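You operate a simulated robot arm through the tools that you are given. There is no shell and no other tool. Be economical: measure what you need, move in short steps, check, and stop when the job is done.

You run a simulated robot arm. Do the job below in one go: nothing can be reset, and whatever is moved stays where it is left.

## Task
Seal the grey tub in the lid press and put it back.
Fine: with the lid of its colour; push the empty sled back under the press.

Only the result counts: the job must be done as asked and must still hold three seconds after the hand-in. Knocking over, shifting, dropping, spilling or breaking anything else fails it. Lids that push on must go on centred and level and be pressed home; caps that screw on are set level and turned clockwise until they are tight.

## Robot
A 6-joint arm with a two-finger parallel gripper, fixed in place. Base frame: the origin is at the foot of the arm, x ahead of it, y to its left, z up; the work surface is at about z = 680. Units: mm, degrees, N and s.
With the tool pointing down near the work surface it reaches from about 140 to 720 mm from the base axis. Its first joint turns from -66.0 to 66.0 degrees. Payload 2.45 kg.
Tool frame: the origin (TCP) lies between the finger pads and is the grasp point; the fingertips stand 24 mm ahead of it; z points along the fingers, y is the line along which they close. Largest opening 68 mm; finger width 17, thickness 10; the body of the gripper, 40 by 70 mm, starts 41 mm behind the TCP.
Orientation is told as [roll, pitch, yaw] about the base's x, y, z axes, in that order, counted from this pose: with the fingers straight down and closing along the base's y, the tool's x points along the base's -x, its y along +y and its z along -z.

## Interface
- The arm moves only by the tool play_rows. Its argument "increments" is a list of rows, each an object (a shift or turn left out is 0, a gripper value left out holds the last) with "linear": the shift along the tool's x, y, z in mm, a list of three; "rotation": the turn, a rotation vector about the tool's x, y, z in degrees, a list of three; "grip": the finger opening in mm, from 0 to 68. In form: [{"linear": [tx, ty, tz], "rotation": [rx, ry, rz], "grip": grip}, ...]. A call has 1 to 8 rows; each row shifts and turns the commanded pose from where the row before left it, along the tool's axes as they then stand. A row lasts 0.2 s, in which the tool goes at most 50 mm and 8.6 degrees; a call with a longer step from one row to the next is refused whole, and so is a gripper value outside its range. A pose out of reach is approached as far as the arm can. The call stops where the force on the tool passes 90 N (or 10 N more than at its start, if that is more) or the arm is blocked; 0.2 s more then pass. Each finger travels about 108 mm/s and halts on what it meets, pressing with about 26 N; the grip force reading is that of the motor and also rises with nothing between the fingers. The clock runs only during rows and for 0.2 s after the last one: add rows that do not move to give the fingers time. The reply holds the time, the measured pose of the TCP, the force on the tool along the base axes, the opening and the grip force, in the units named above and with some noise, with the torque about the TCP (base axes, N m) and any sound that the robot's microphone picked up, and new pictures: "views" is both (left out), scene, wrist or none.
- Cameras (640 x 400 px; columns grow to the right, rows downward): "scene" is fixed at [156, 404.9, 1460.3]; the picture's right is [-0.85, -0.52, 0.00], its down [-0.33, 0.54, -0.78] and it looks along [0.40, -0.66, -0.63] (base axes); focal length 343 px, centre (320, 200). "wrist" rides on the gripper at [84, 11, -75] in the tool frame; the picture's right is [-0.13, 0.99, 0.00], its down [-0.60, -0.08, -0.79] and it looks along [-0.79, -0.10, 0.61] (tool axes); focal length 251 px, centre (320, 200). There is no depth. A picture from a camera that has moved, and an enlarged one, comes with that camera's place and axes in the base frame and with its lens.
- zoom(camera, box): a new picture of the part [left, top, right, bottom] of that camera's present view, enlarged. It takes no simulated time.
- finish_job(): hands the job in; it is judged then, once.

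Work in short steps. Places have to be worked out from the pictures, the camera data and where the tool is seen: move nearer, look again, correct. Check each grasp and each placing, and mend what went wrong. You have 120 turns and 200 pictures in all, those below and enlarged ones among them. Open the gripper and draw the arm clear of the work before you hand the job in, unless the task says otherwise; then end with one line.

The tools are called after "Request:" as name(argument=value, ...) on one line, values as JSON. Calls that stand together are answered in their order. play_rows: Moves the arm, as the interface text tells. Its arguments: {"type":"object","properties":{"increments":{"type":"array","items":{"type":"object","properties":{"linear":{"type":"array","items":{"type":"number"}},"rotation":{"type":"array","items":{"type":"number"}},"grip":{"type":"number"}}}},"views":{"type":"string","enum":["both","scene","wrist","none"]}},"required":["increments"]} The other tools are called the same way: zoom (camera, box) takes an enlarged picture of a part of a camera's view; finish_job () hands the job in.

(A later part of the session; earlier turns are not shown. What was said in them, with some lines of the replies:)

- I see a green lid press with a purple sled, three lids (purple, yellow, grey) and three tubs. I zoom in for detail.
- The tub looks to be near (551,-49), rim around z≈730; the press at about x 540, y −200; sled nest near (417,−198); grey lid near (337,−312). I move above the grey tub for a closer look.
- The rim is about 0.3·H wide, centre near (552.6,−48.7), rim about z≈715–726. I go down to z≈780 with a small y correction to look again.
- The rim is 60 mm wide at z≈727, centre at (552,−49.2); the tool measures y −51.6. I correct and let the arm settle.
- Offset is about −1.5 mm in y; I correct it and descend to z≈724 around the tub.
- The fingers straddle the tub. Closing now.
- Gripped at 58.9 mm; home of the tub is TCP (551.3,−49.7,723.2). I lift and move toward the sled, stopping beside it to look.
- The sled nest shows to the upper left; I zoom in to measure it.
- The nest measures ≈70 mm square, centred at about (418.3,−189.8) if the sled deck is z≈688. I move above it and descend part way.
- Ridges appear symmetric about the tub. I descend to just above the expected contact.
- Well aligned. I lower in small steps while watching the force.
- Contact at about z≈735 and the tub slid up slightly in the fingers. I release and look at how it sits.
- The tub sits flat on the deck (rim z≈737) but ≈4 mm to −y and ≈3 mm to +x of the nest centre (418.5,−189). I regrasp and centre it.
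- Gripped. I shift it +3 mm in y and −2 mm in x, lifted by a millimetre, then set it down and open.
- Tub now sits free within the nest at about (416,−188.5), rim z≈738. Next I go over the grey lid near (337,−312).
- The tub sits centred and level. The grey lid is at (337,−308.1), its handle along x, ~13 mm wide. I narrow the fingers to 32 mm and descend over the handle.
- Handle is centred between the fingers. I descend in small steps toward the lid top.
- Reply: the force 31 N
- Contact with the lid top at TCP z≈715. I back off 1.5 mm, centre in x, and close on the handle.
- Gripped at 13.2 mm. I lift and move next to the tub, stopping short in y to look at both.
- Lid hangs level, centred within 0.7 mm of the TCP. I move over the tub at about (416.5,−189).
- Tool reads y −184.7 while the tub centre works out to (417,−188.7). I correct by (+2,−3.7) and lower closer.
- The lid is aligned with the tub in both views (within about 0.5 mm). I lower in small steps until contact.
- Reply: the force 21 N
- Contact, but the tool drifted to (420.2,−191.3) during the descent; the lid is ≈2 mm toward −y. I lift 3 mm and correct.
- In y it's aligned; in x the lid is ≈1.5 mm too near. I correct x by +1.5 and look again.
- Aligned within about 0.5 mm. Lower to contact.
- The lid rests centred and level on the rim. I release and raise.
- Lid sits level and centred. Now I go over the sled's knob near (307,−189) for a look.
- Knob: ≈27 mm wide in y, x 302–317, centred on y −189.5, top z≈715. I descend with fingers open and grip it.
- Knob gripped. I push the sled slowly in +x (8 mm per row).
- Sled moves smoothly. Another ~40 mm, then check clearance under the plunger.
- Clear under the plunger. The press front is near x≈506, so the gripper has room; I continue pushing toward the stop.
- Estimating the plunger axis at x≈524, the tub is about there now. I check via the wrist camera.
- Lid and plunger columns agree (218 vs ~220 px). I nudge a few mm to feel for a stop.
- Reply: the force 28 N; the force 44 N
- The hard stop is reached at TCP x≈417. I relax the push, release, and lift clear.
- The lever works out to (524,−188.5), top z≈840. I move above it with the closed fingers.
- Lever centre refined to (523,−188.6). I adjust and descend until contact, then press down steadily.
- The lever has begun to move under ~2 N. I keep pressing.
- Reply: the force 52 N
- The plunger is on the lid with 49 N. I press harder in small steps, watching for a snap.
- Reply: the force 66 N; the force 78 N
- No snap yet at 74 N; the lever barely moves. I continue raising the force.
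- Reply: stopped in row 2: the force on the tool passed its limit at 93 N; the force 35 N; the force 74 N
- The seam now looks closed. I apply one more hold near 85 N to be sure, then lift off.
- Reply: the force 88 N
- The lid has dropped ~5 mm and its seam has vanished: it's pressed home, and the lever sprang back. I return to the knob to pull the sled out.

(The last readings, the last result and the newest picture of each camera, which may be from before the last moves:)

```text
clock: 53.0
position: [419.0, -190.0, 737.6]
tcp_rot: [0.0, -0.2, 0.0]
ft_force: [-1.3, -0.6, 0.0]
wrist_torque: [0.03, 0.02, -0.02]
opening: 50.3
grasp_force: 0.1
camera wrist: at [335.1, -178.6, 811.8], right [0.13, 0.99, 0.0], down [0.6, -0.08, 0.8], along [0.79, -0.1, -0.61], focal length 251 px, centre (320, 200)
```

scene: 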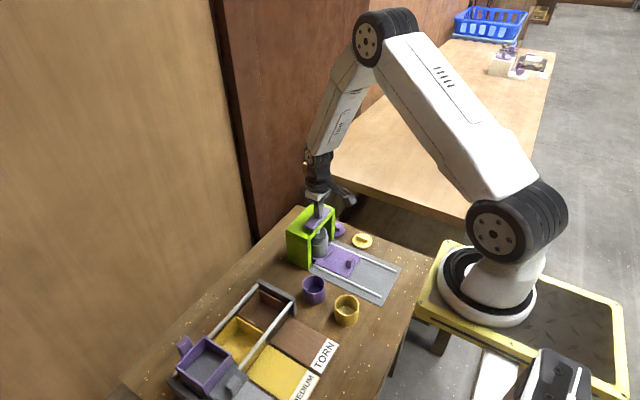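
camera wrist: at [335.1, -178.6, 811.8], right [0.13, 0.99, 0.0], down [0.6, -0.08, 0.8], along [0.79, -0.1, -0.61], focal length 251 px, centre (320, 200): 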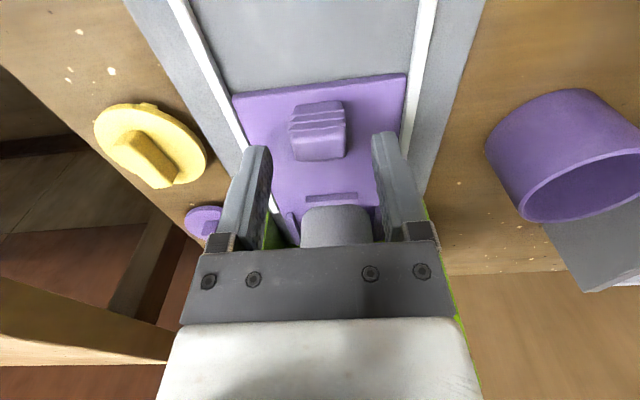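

Aligned with the knob; I descend, grip, and begin pulling the sled back out slowly.

Request:
play_rows(increments=[{"linear": [0, 0, 15]}, {}, {"grip": 15}, {}, {}, {}], views="none")

Request:
play_rows(increments=[{"linear": [4, 0, 0]}, {"linear": [8, 0, 0]}, {"linear": [8, 0, 0]}, {"linear": [8, 0, 0]}, {"linear": [8, 0, 0]}, {"linear": [8, 0, 0]}, {"linear": [6, 0, 0]}, {}], views="none")

Request:
play_rows(increments=[{"linear": [5, 0, 0]}, {"linear": [8, 0, 0]}, {"linear": [8, 0, 0]}, {"linear": [8, 0, 0]}, {"linear": [8, 0, 0]}, {"linear": [8, 0, 0]}, {"linear": [6, 0, 0]}, {}], views="scene")

Request:
zoom(camera="scene", box=[290, 200, 410, 300])

```text
clock: 54.4
position: [418.6, -189.0, 722.6]
tcp_rot: [-0.1, 0.0, 0.0]
ft_force: [-0.2, 1.7, -5.5]
wrist_torque: [0.07, -0.31, -0.04]
opening: 25.9
grasp_force: 41.1
```

```text
clock: 56.2
position: [366.8, -190.4, 722.4]
tcp_rot: [0.0, 0.0, 0.0]
ft_force: [-0.2, 22.3, 2.0]
wrist_torque: [0.11, -1.08, -0.06]
opening: 25.5
grasp_force: 41.4
```

```text
clock: 58.0
position: [315.4, -189.7, 724.3]
tcp_rot: [0.1, 0.0, 0.0]
ft_force: [-0.2, 28.9, -6.8]
wrist_torque: [-0.05, -1.15, 0.06]
opening: 25.4
grasp_force: 40.9
```

scene: 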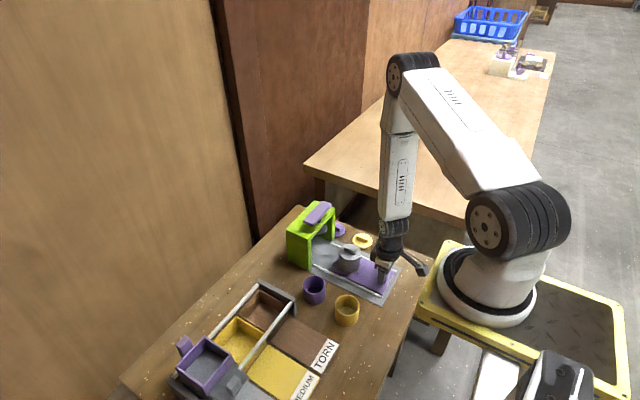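

```text
4.00 times, centred on (350, 250) of scene
camera zoom: at [156.0, 405.5, 1460.1], right [-0.85, -0.52, 0.0], down [-0.33, 0.54, -0.78], along [0.4, -0.66, -0.63], focal length 1372 px, centre (200, 0)
```

zoom: 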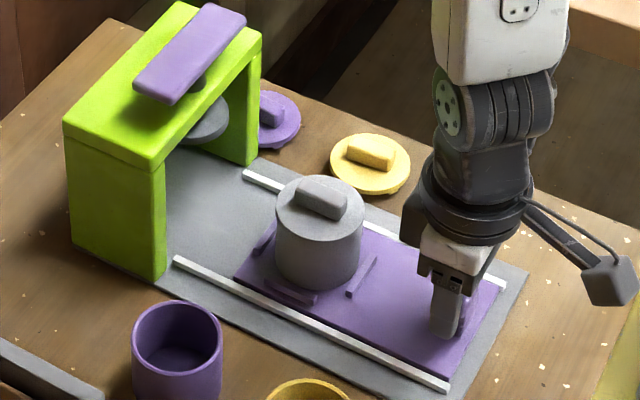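

Sled is out and the tub is sealed. I release the knob, lift, and move over the tub.

Request:
play_rows(increments=[{"linear": [0, 0.7, 0]}, {"grip": 50}, {}, {}], views="none")

Request:
play_rows(increments=[{"linear": [0, 0, -40]}, {"linear": [0, 0, -45], "grip": 68}, {"linear": [0, 0, -25]}, {"linear": [-40, 0, 0]}, {"linear": [-40, 0, 0]}, {"linear": [-25, 0, 0]}, {}, {}], views="wrist")

Request:
zoom(camera="wrist", box=[200, 0, 440, 150])

Request:
zoom(camera="scene", box=[320, 230, 380, 280])

```text
clock: 59.0
position: [317.2, -191.2, 722.0]
tcp_rot: [-0.1, -0.2, 0.0]
ft_force: [-0.3, 0.2, 0.2]
wrist_torque: [0.0, -0.02, 0.01]
opening: 49.9
grasp_force: 0.0
```

```text
clock: 60.8
position: [418.8, -190.6, 833.8]
tcp_rot: [-0.2, -0.2, 0.0]
ft_force: [-0.1, 0.7, -0.1]
wrist_torque: [-0.02, 0.05, -0.06]
opening: 67.9
grasp_force: 0.0
camera wrist: at [335.5, -179.0, 907.9], right [0.13, 0.99, 0.0], down [0.6, -0.08, 0.8], along [0.79, -0.1, -0.61], focal length 251 px, centre (320, 200)
```

wrist: 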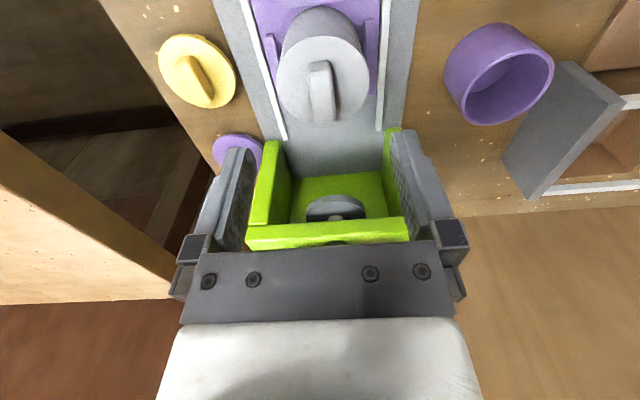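

```text
2.67 times, centred on (320, 75) of wrist
camera zoom: at [335.5, -179.0, 907.9], right [0.13, 0.99, 0.0], down [0.6, -0.08, 0.8], along [0.79, -0.1, -0.61], focal length 670 px, centre (320, 533)
```

zoom: 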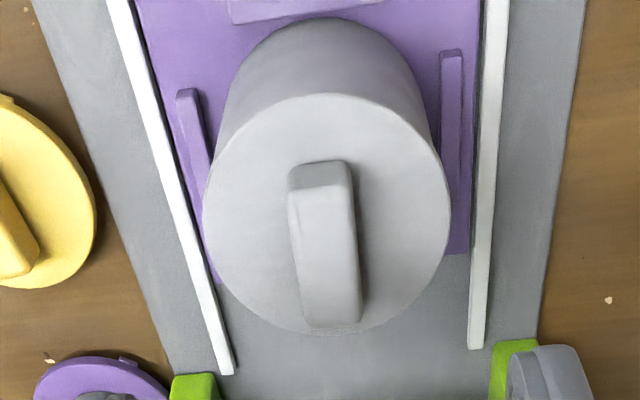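

```text
8.00 times, centred on (350, 255) of scene
camera zoom: at [156.0, 404.9, 1460.3], right [-0.85, -0.52, 0.0], down [-0.33, 0.54, -0.78], along [0.4, -0.66, -0.63], focal length 2744 px, centre (80, -240)
```

zoom: 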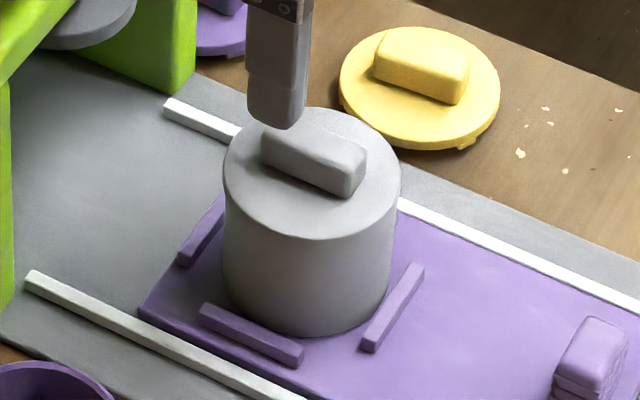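

Sealed without a gap. I'll lift the tub by the lid handle (centre about (424,−188.7), lid top z≈742). I align and descend.

Request:
play_rows(increments=[{"linear": [-5, 1.6, 0], "grip": 32}, {"linear": [0, 0, 25]}, {"linear": [0, 0, 25]}, {}, {}], views="wrist")

Request:
zoom(camera="wrist", box=[240, 50, 400, 150])

```text
clock: 62.0
position: [424.5, -187.2, 782.8]
tcp_rot: [-0.1, -0.2, 0.0]
ft_force: [0.5, -0.4, -0.3]
wrist_torque: [0.02, 0.03, -0.02]
opening: 31.8
grasp_force: 0.1
camera wrist: at [340.8, -176.0, 856.4], right [0.13, 0.99, 0.0], down [0.6, -0.08, 0.8], along [0.79, -0.1, -0.61], focal length 251 px, centre (320, 200)
```

wrist: 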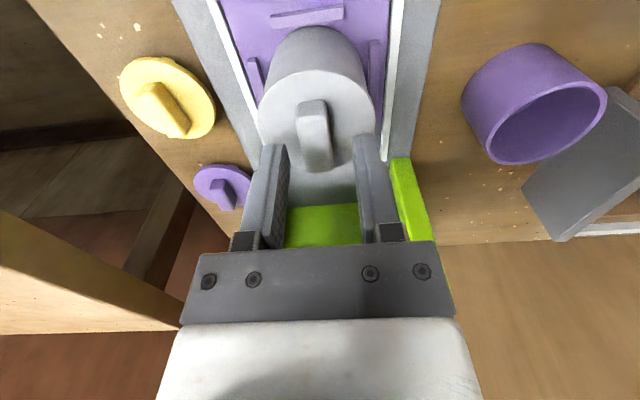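

```text
4.00 times, centred on (320, 100) of wrist
camera zoom: at [340.8, -176.0, 856.4], right [0.13, 0.99, 0.0], down [0.6, -0.08, 0.8], along [0.79, -0.1, -0.61], focal length 1006 px, centre (320, 600)
```

zoom: 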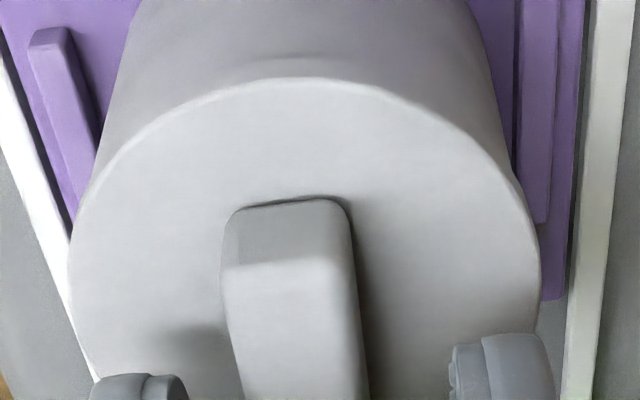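

Shift −2 mm in y, +1 mm in x, and go down to just above the lid top.

Request:
play_rows(increments=[{"linear": [-1, -2, 4]}, {"linear": [0, 0, 5]}, {"linear": [0, 0, 4]}, {}], views="wrist")

Request:
zoom(camera="wrist", box=[240, 80, 400, 180])

```text
clock: 63.0
position: [428.0, -191.5, 770.5]
tcp_rot: [-0.1, -0.3, -0.1]
ft_force: [-0.7, 1.0, 12.7]
wrist_torque: [0.09, 0.02, 0.02]
opening: 32.1
grasp_force: 0.0
camera wrist: at [343.6, -179.5, 844.7], right [0.13, 0.99, 0.0], down [0.6, -0.08, 0.8], along [0.79, -0.1, -0.61], focal length 251 px, centre (320, 200)
```

wrist: 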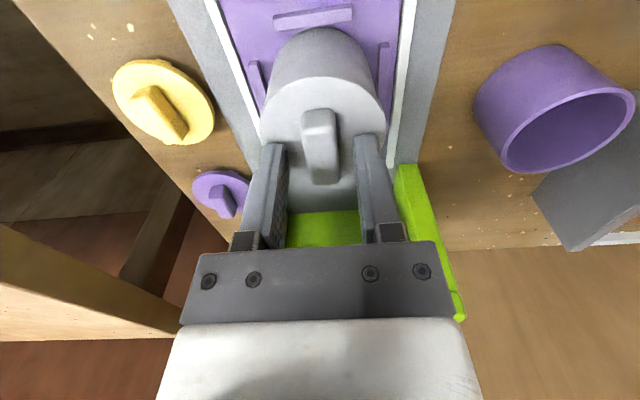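

```text
4.00 times, centred on (320, 130) of wrist
camera zoom: at [343.6, -179.5, 844.7], right [0.13, 0.99, 0.0], down [0.6, -0.08, 0.8], along [0.79, -0.1, -0.61], focal length 1006 px, centre (320, 480)
```

zoom: 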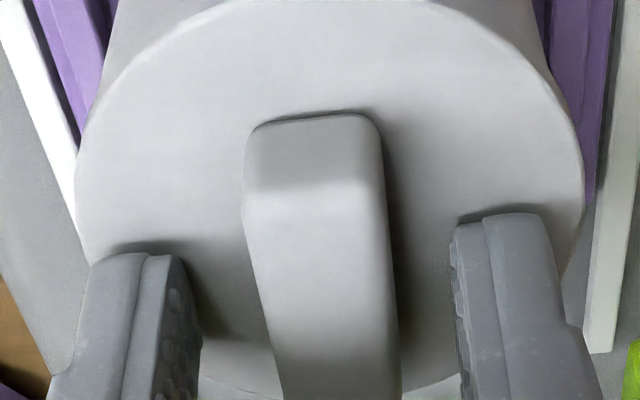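

Contact with the lid top. I back off 2 mm, centre, and close on the handle.

Request:
play_rows(increments=[{"linear": [0, 0, -2]}, {"linear": [2, 0.8, 0]}, {}, {"grip": 5}, {}, {}], views="wrist")

Request:
zoom(camera="scene", box=[334, 240, 370, 270])

Request:
zoom(camera="wrist", box=[240, 30, 400, 130])

```text
clock: 64.4
position: [424.6, -191.2, 771.3]
tcp_rot: [-0.2, -0.2, 0.0]
ft_force: [-0.4, 0.1, -0.2]
wrist_torque: [0.03, 0.03, -0.01]
opening: 13.2
grasp_force: 26.2
camera wrist: at [340.6, -178.7, 846.4], right [0.13, 0.99, 0.0], down [0.6, -0.08, 0.8], along [0.79, -0.1, -0.61], focal length 251 px, centre (320, 200)
```

wrist: 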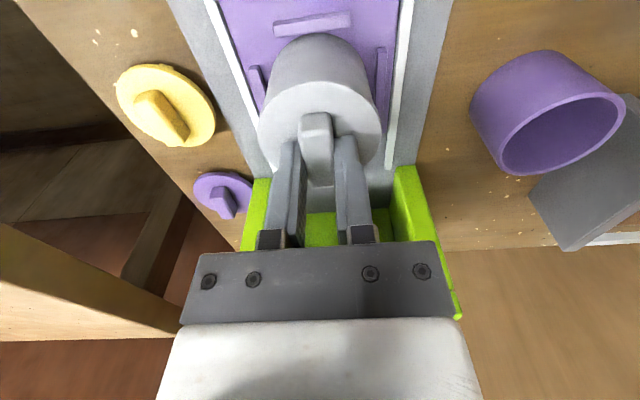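

```text
13.33 times, centred on (352, 255) of scene
camera zoom: at [156.0, 404.9, 1460.3], right [-0.85, -0.52, 0.0], down [-0.33, 0.54, -0.78], along [0.4, -0.66, -0.63], focal length 4574 px, centre (-107, -533)
```

zoom: 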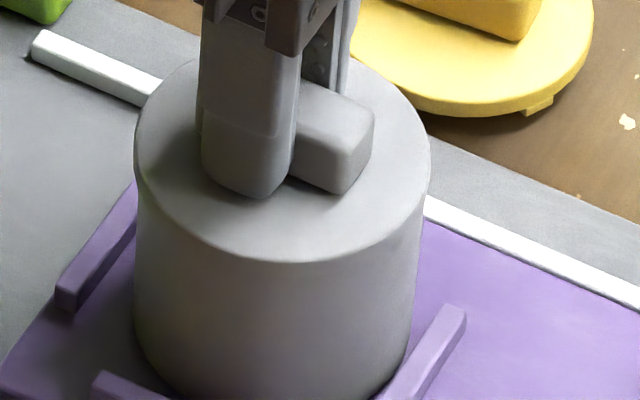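

```text
4.00 times, centred on (320, 80) of wrist
camera zoom: at [340.6, -178.7, 846.4], right [0.13, 0.99, 0.0], down [0.6, -0.08, 0.8], along [0.79, -0.1, -0.61], focal length 1006 px, centre (320, 680)
```

zoom: 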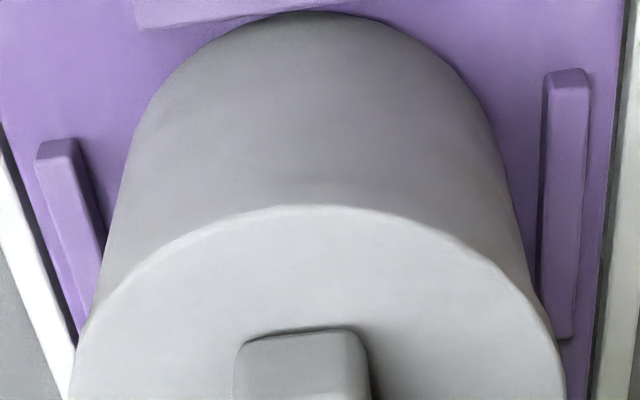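

The lid is flush with the tub. I lift slowly and check the tub comes with it.

Request:
play_rows(increments=[{"linear": [0, 0, -5]}, {"linear": [0, 0, -10]}, {"linear": [0, 0, -15]}, {}], views="wrist")

Request:
zoom(camera="scene", box=[320, 220, 392, 280])

```text
clock: 65.4
position: [425.5, -189.5, 801.8]
tcp_rot: [0.0, -0.2, 0.1]
ft_force: [-0.3, 0.0, 0.5]
wrist_torque: [-0.03, 0.0, -0.03]
opening: 13.6
grasp_force: 26.1
camera wrist: at [340.8, -178.2, 875.9], right [0.13, 0.99, 0.0], down [0.6, -0.08, 0.79], along [0.79, -0.1, -0.61], focal length 251 px, centre (320, 200)
```

wrist: 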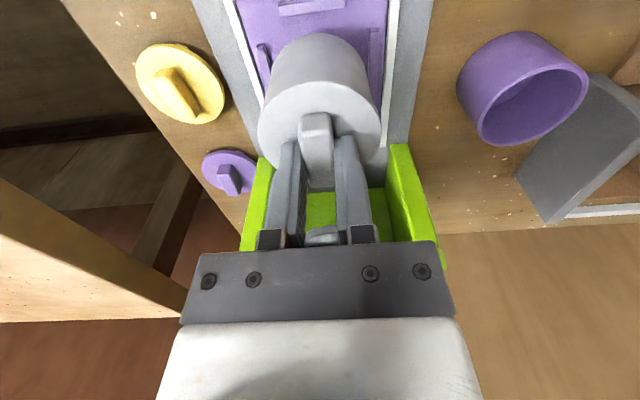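

```text
6.67 times, centred on (356, 250) of scene
camera zoom: at [156.0, 404.9, 1460.3], right [-0.85, -0.52, 0.0], down [-0.33, 0.54, -0.78], along [0.4, -0.66, -0.63], focal length 2287 px, centre (80, -133)
```

zoom: 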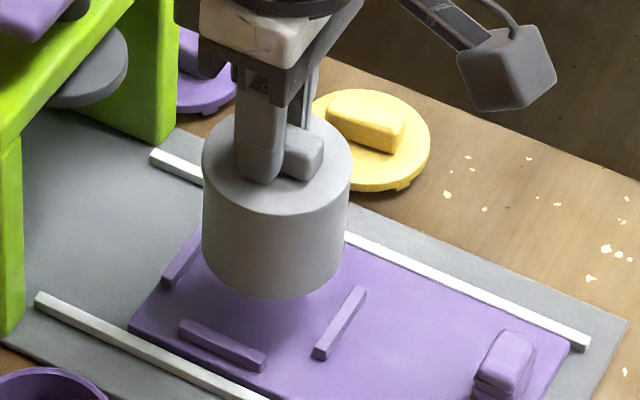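

The sealed tub is in hand. I raise it, carry it in +y and then +x to above its home (551.3,−49.6).

Request:
play_rows(increments=[{"linear": [0, 0, -40]}, {"linear": [0, 46, 0]}, {"linear": [0, 47, 0]}, {"linear": [0, 46.5, 0]}, {"linear": [-42, 0, 0]}, {"linear": [-42, 0, 0]}, {"linear": [-42, 0, 0]}, {}], views="both")

```text
clock: 67.2
position: [548.7, -50.1, 842.1]
tcp_rot: [-0.2, -0.1, 0.0]
ft_force: [0.0, -0.7, -0.4]
wrist_torque: [0.0, -0.01, -0.01]
opening: 13.4
grasp_force: 26.1
camera wrist: at [464.1, -38.2, 916.4], right [0.13, 0.99, 0.0], down [0.6, -0.08, 0.79], along [0.79, -0.1, -0.61], focal length 251 px, centre (320, 200)
```

scene: 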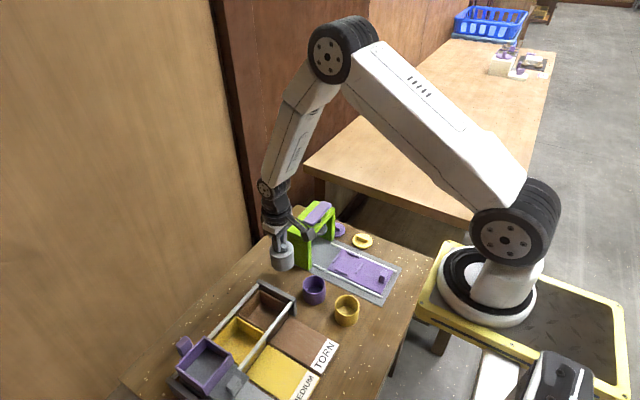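
wrist: 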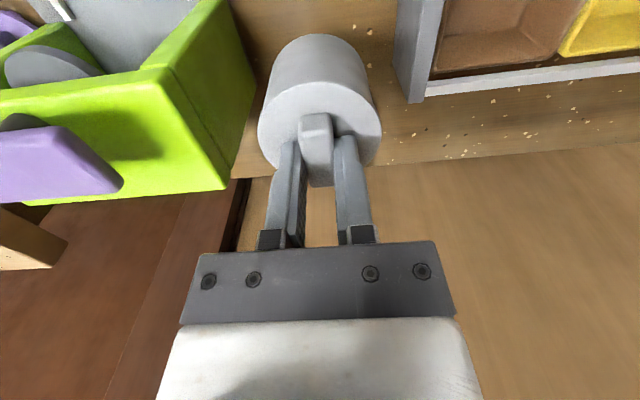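

Above home. I correct x by +2.5 and lower to about 15 mm above the expected placing height.

Request:
play_rows(increments=[{"linear": [-2.5, 0.3, 25]}, {"linear": [0, 0, 25]}, {"linear": [0, 0, 17]}, {}, {}], views="wrist")

Request:
zoom(camera="scene", box=[250, 230, 322, 290])

```text
clock: 68.4
position: [552.0, -51.0, 775.3]
tcp_rot: [-0.1, -0.3, 0.0]
ft_force: [-0.1, -0.7, -0.4]
wrist_torque: [0.01, -0.02, -0.02]
opening: 13.8
grasp_force: 26.1
camera wrist: at [467.6, -38.9, 849.8], right [0.13, 0.99, 0.0], down [0.6, -0.08, 0.8], along [0.79, -0.1, -0.61], focal length 251 px, centre (320, 200)
```

wrist: 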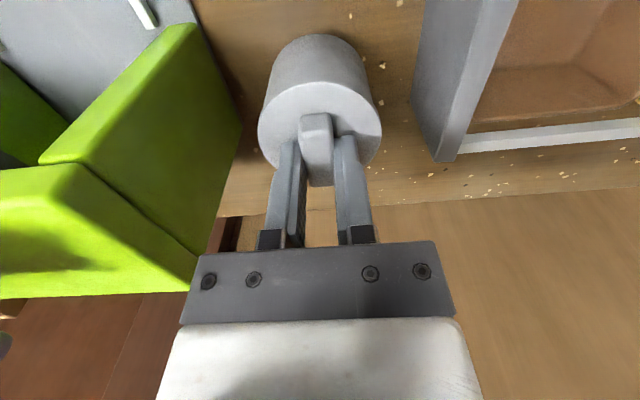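

```text
6.67 times, centred on (286, 260) of scene
camera zoom: at [156.0, 404.9, 1460.2], right [-0.85, -0.52, 0.0], down [-0.33, 0.54, -0.78], along [0.4, -0.66, -0.63], focal length 2287 px, centre (547, -200)
```

zoom: 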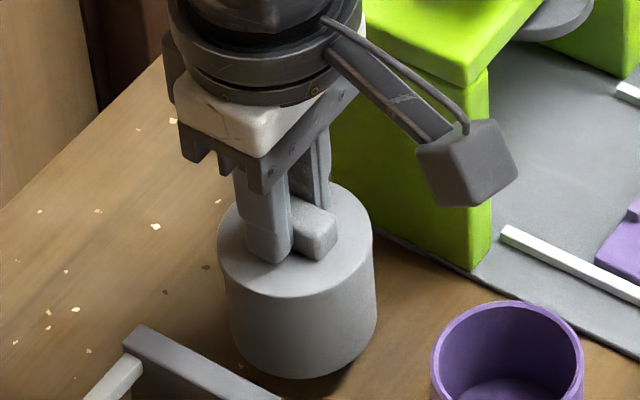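

Request:
play_rows(increments=[{"linear": [0, 1, 5]}, {"linear": [0, 0, 5]}, {"linear": [0, 0, 2]}, {}], views="none")

Request:
play_rows(increments=[{"linear": [0, 0, 1.5]}, {}], views="none")

Request:
play_rows(increments=[{"linear": [0, 0, 1.5]}, {}], views="wrist")

```text
clock: 69.4
position: [553.4, -49.1, 762.1]
tcp_rot: [-0.1, -0.2, 0.0]
ft_force: [0.8, 0.7, -1.3]
wrist_torque: [0.02, 0.0, 0.0]
opening: 13.4
grasp_force: 25.9
```

```text
clock: 70.0
position: [552.7, -48.3, 759.8]
tcp_rot: [-0.1, -0.3, 0.1]
ft_force: [0.6, 0.2, -0.8]
wrist_torque: [0.01, 0.0, -0.01]
opening: 13.4
grasp_force: 26.8
```

```text
clock: 70.6
position: [554.2, -48.4, 759.8]
tcp_rot: [-0.2, -0.3, -0.1]
ft_force: [-1.0, 1.1, 3.4]
wrist_torque: [0.07, 0.1, 0.02]
opening: 13.4
grasp_force: 26.1
camera wrist: at [469.4, -36.9, 834.2], right [0.13, 0.99, 0.0], down [0.6, -0.08, 0.8], along [0.79, -0.1, -0.61], focal length 251 px, centre (320, 200)
```

wrist: 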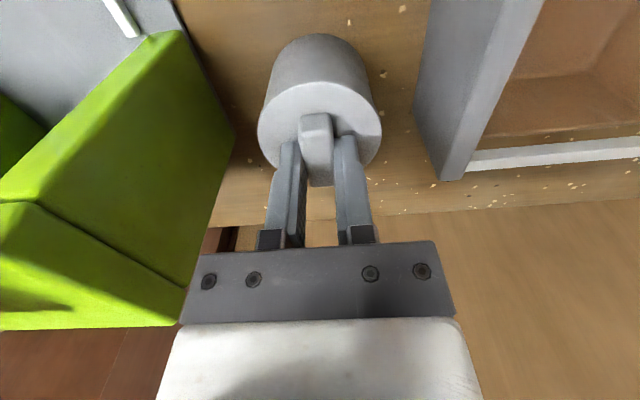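

Touching the table at (554.2,−48.4). I make a small correction back toward the exact home spot, then release.

Request:
play_rows(increments=[{"linear": [0, 0, -2]}, {"linear": [2, -0.8, 0]}, {}, {"linear": [0, 0, 2.2]}, {}, {}], views="none")

Request:
play_rows(increments=[{"grip": 22}, {"grip": 32}, {}], views="none")

Request:
play_rows(increments=[{"linear": [0, 0, -30]}, {"linear": [0, 0, -45]}, {"linear": [0, 0, -25]}, {}], views="both")

Request:
zoom(camera="scene", box=[250, 230, 322, 290])

Request:
zoom(camera="wrist", box=[240, 0, 400, 100])

```text
clock: 72.0
position: [550.4, -49.2, 758.9]
tcp_rot: [-0.2, -0.2, 0.0]
ft_force: [-2.1, -0.7, 12.0]
wrist_torque: [0.01, 0.18, -0.01]
opening: 13.5
grasp_force: 25.6
```

```text
clock: 72.8
position: [551.3, -49.8, 758.7]
tcp_rot: [-0.1, -0.2, -0.1]
ft_force: [-0.2, 0.0, 0.4]
wrist_torque: [0.01, 0.02, -0.01]
opening: 31.6
grasp_force: 0.1
```

```text
clock: 73.8
position: [550.3, -50.2, 860.1]
tcp_rot: [-0.1, -0.1, 0.1]
ft_force: [-0.4, -0.7, -0.1]
wrist_torque: [-0.01, -0.01, -0.02]
opening: 32.1
grasp_force: 0.1
camera wrist: at [466.1, -39.6, 933.9], right [0.13, 0.99, 0.0], down [0.6, -0.08, 0.79], along [0.79, -0.1, -0.61], focal length 251 px, centre (320, 200)
```

scene: 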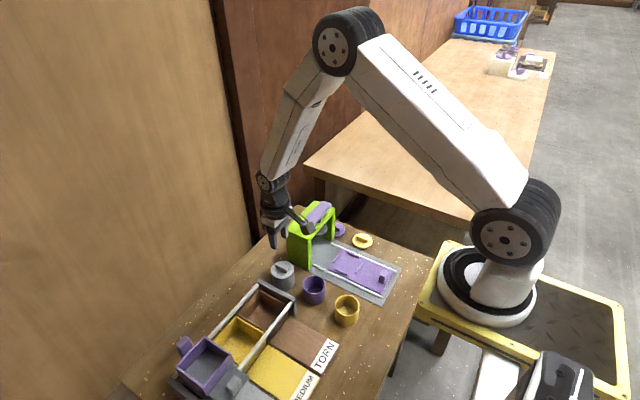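
wrist: 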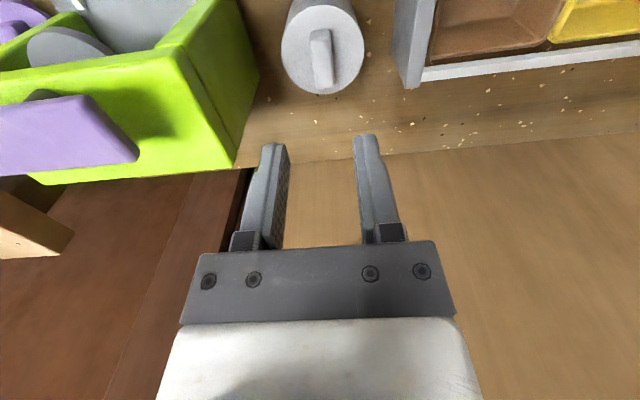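

```text
6.67 times, centred on (286, 260) of scene
camera zoom: at [156.0, 404.9, 1460.3], right [-0.85, -0.52, 0.0], down [-0.33, 0.54, -0.78], along [0.4, -0.66, -0.63], focal length 2287 px, centre (547, -200)
```

zoom: 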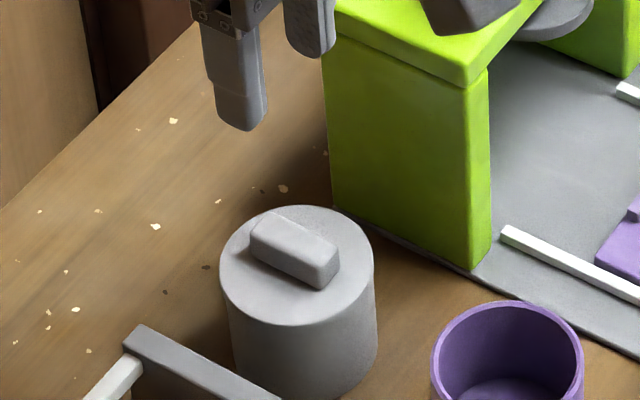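

```text
4.00 times, centred on (320, 50) of wrist
camera zoom: at [466.1, -39.6, 933.9], right [0.13, 0.99, 0.0], down [0.6, -0.08, 0.79], along [0.79, -0.1, -0.61], focal length 1006 px, centre (320, 800)
```

zoom: 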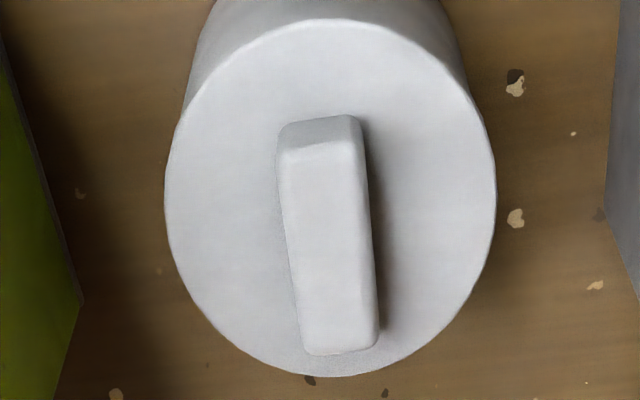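

The sealed tub stands at home. Now I return to the knob (about (316,−190)) for the empty sled.

Request:
play_rows(increments=[{"linear": [46.8, 0, 0], "grip": 50}, {"linear": [46.8, 0, 0]}, {"linear": [46.8, 0, 0]}, {"linear": [46.8, 0, 0]}, {"linear": [46.8, 0, 0]}, {"linear": [0, -46.5, 0]}, {"linear": [0, -46.5, 0]}, {"linear": [0, -46.5, 0]}], views="none")

Request:
play_rows(increments=[{"linear": [0, 0, 40]}, {"linear": [0, 0, 40]}, {"linear": [0, 0, 40]}, {}, {}], views="both")

```text
clock: 75.6
position: [317.5, -189.3, 861.0]
tcp_rot: [0.0, -0.2, 0.1]
ft_force: [0.0, 0.0, -0.6]
wrist_torque: [0.03, -0.05, -0.02]
opening: 49.9
grasp_force: 0.1
```

```text
clock: 76.8
position: [316.6, -189.3, 738.0]
tcp_rot: [0.0, -0.2, 0.0]
ft_force: [-0.7, 0.1, 0.0]
wrist_torque: [-0.01, 0.01, 0.04]
opening: 50.0
grasp_force: 0.0
camera wrist: at [231.5, -177.2, 812.8], right [0.13, 0.99, 0.0], down [0.6, -0.08, 0.8], along [0.79, -0.1, -0.61], focal length 251 px, centre (320, 200)
```

scene: 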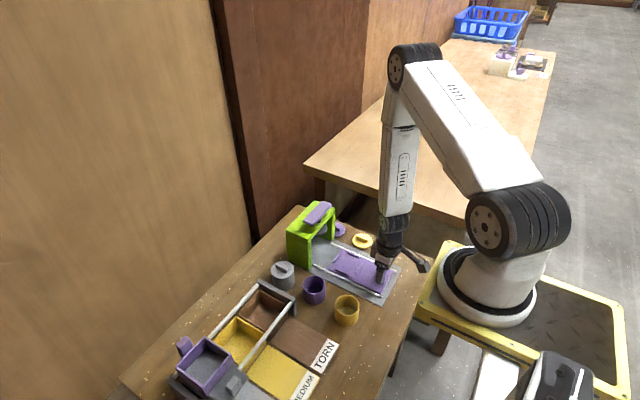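
wrist: 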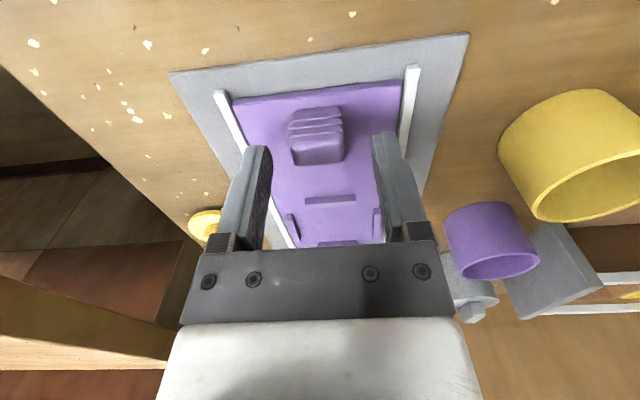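

Over the knob. I grip it and push the empty sled in to the stop.

Request:
play_rows(increments=[{"linear": [0, 0, 15]}, {}, {"grip": 15}, {}, {}, {}], views="none")

Request:
play_rows(increments=[{"linear": [-6, 0, 0]}, {"linear": [-8, 0, 0]}, {"linear": [-8, 0, 0]}, {"linear": [-8, 0, 0]}, {"linear": [-8, 0, 0]}, {"linear": [-8, 0, 0]}, {"linear": [-8, 0, 0]}, {}], views="none")

Request:
play_rows(increments=[{"linear": [-6, 0, 0]}, {"linear": [-8, 0, 0]}, {"linear": [-8, 0, 0]}, {"linear": [-8, 0, 0]}, {"linear": [-8, 0, 0]}, {"linear": [-6, 0, 0]}, {}], views="none")

Request:
play_rows(increments=[{"linear": [-2.5, 0, 0]}, {}], views="none")

Request:
play_rows(increments=[{"linear": [-2.5, 0, 0]}, {}], views="scene")

```text
clock: 78.2
position: [316.3, -190.9, 725.5]
tcp_rot: [0.0, -0.3, 0.0]
ft_force: [-0.1, -6.0, -5.1]
wrist_torque: [0.07, -0.08, 0.02]
opening: 26.0
grasp_force: 40.7
```

```text
clock: 80.0
position: [371.7, -190.0, 724.2]
tcp_rot: [0.0, -0.3, 0.0]
ft_force: [-1.2, -22.2, -2.7]
wrist_torque: [0.04, 1.26, -0.03]
opening: 25.8
grasp_force: 41.5
```

```text
clock: 81.6
position: [415.1, -189.6, 724.2]
tcp_rot: [-0.1, -0.4, -0.1]
ft_force: [-0.7, -23.6, 5.9]
wrist_torque: [-0.14, -0.35, 0.03]
opening: 25.7
grasp_force: 41.0
```

```text
clock: 82.2
position: [416.5, -191.0, 723.4]
tcp_rot: [-0.1, -0.2, -0.1]
ft_force: [-9.2, -36.0, -4.3]
wrist_torque: [-0.37, -0.87, 0.16]
opening: 25.9
grasp_force: 41.0
```

```text
clock: 82.8
position: [417.8, -190.1, 724.2]
tcp_rot: [0.1, 0.1, -0.3]
ft_force: [-25.5, -40.9, 1.0]
wrist_torque: [-0.62, -0.2, 0.12]
opening: 26.0
grasp_force: 40.9
```

scene: 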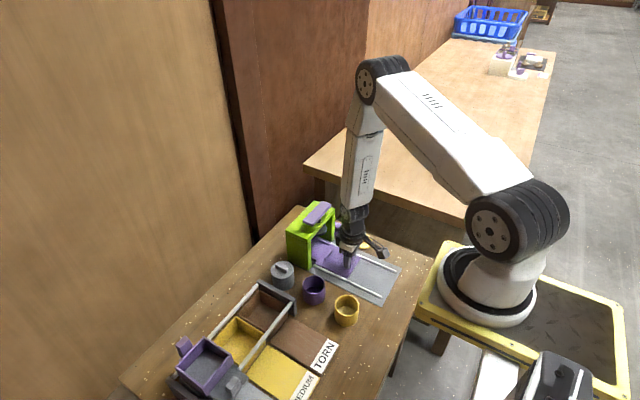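

At the stop again (x≈417.5, −25 N). I relax slightly, release, and draw the arm clear.

Request:
play_rows(increments=[{"linear": [1.5, 0, 0]}, {}, {"grip": 50}, {}, {}], views="none")

Request:
play_rows(increments=[{"linear": [0, 0, -40]}, {"linear": [0, 0, -45]}, {"linear": [0, 0, -45]}, {"linear": [0, 0, -45]}, {"linear": [0, 0, -45], "grip": 68}, {"linear": [0, 0, -30]}, {}], views="both")

Request:
zoom(camera="scene", box=[260, 190, 420, 320])

```text
clock: 84.0
position: [419.3, -188.7, 725.3]
tcp_rot: [-0.2, -0.3, 0.1]
ft_force: [0.0, -0.3, -0.8]
wrist_torque: [-0.01, 0.0, -0.03]
opening: 50.2
grasp_force: 0.0
```

```text
clock: 85.6
position: [418.9, -190.4, 974.2]
tcp_rot: [-0.1, -0.3, 0.1]
ft_force: [0.6, 0.3, 0.0]
wrist_torque: [-0.01, -0.01, 0.01]
opening: 67.8
grasp_force: 0.1
camera wrist: at [334.3, -178.4, 1048.1], right [0.13, 0.99, 0.0], down [0.6, -0.08, 0.79], along [0.79, -0.1, -0.61], focal length 251 px, centre (320, 200)
```

scene: 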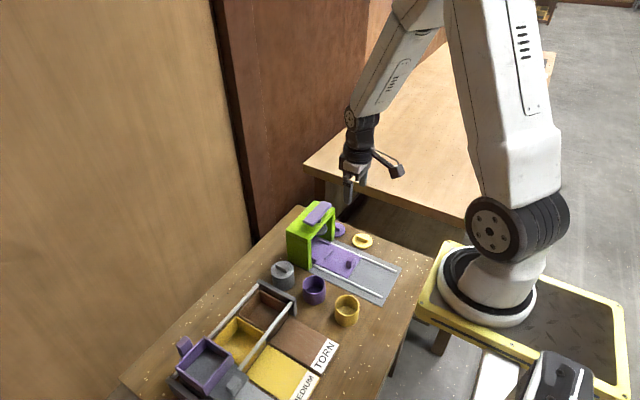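
wrist: 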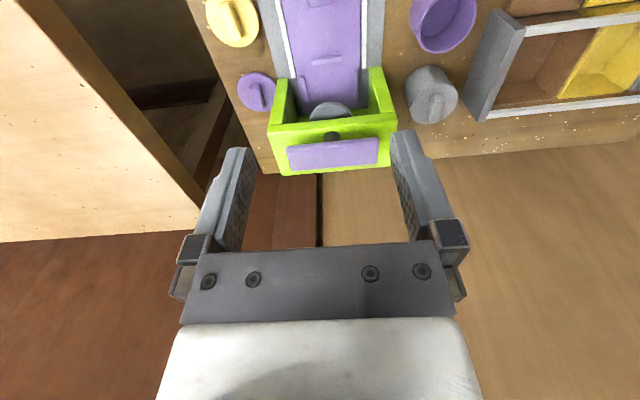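

```text
3.08 times, centred on (340, 255) of scene
camera zoom: at [156.0, 404.9, 1460.3], right [-0.85, -0.52, 0.0], down [-0.33, 0.54, -0.78], along [0.4, -0.66, -0.63], focal length 1056 px, centre (258, 31)
```

zoom: 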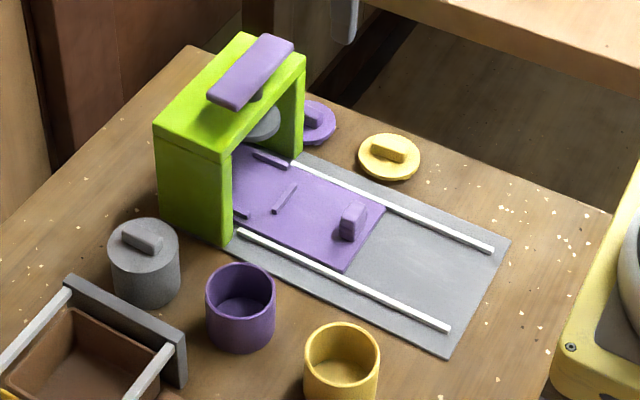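

The sealed grey tub stands at its home spot, the empty sled is under the press, nothing else has moved, and the arm is clear. I hand in.

Request:
finish_job()

```text
The job is handed in.
```

The grey tub is sealed with the grey lid and back in its place. The empty sled is under the press, against its stop, and the arm is clear with the gripper open.
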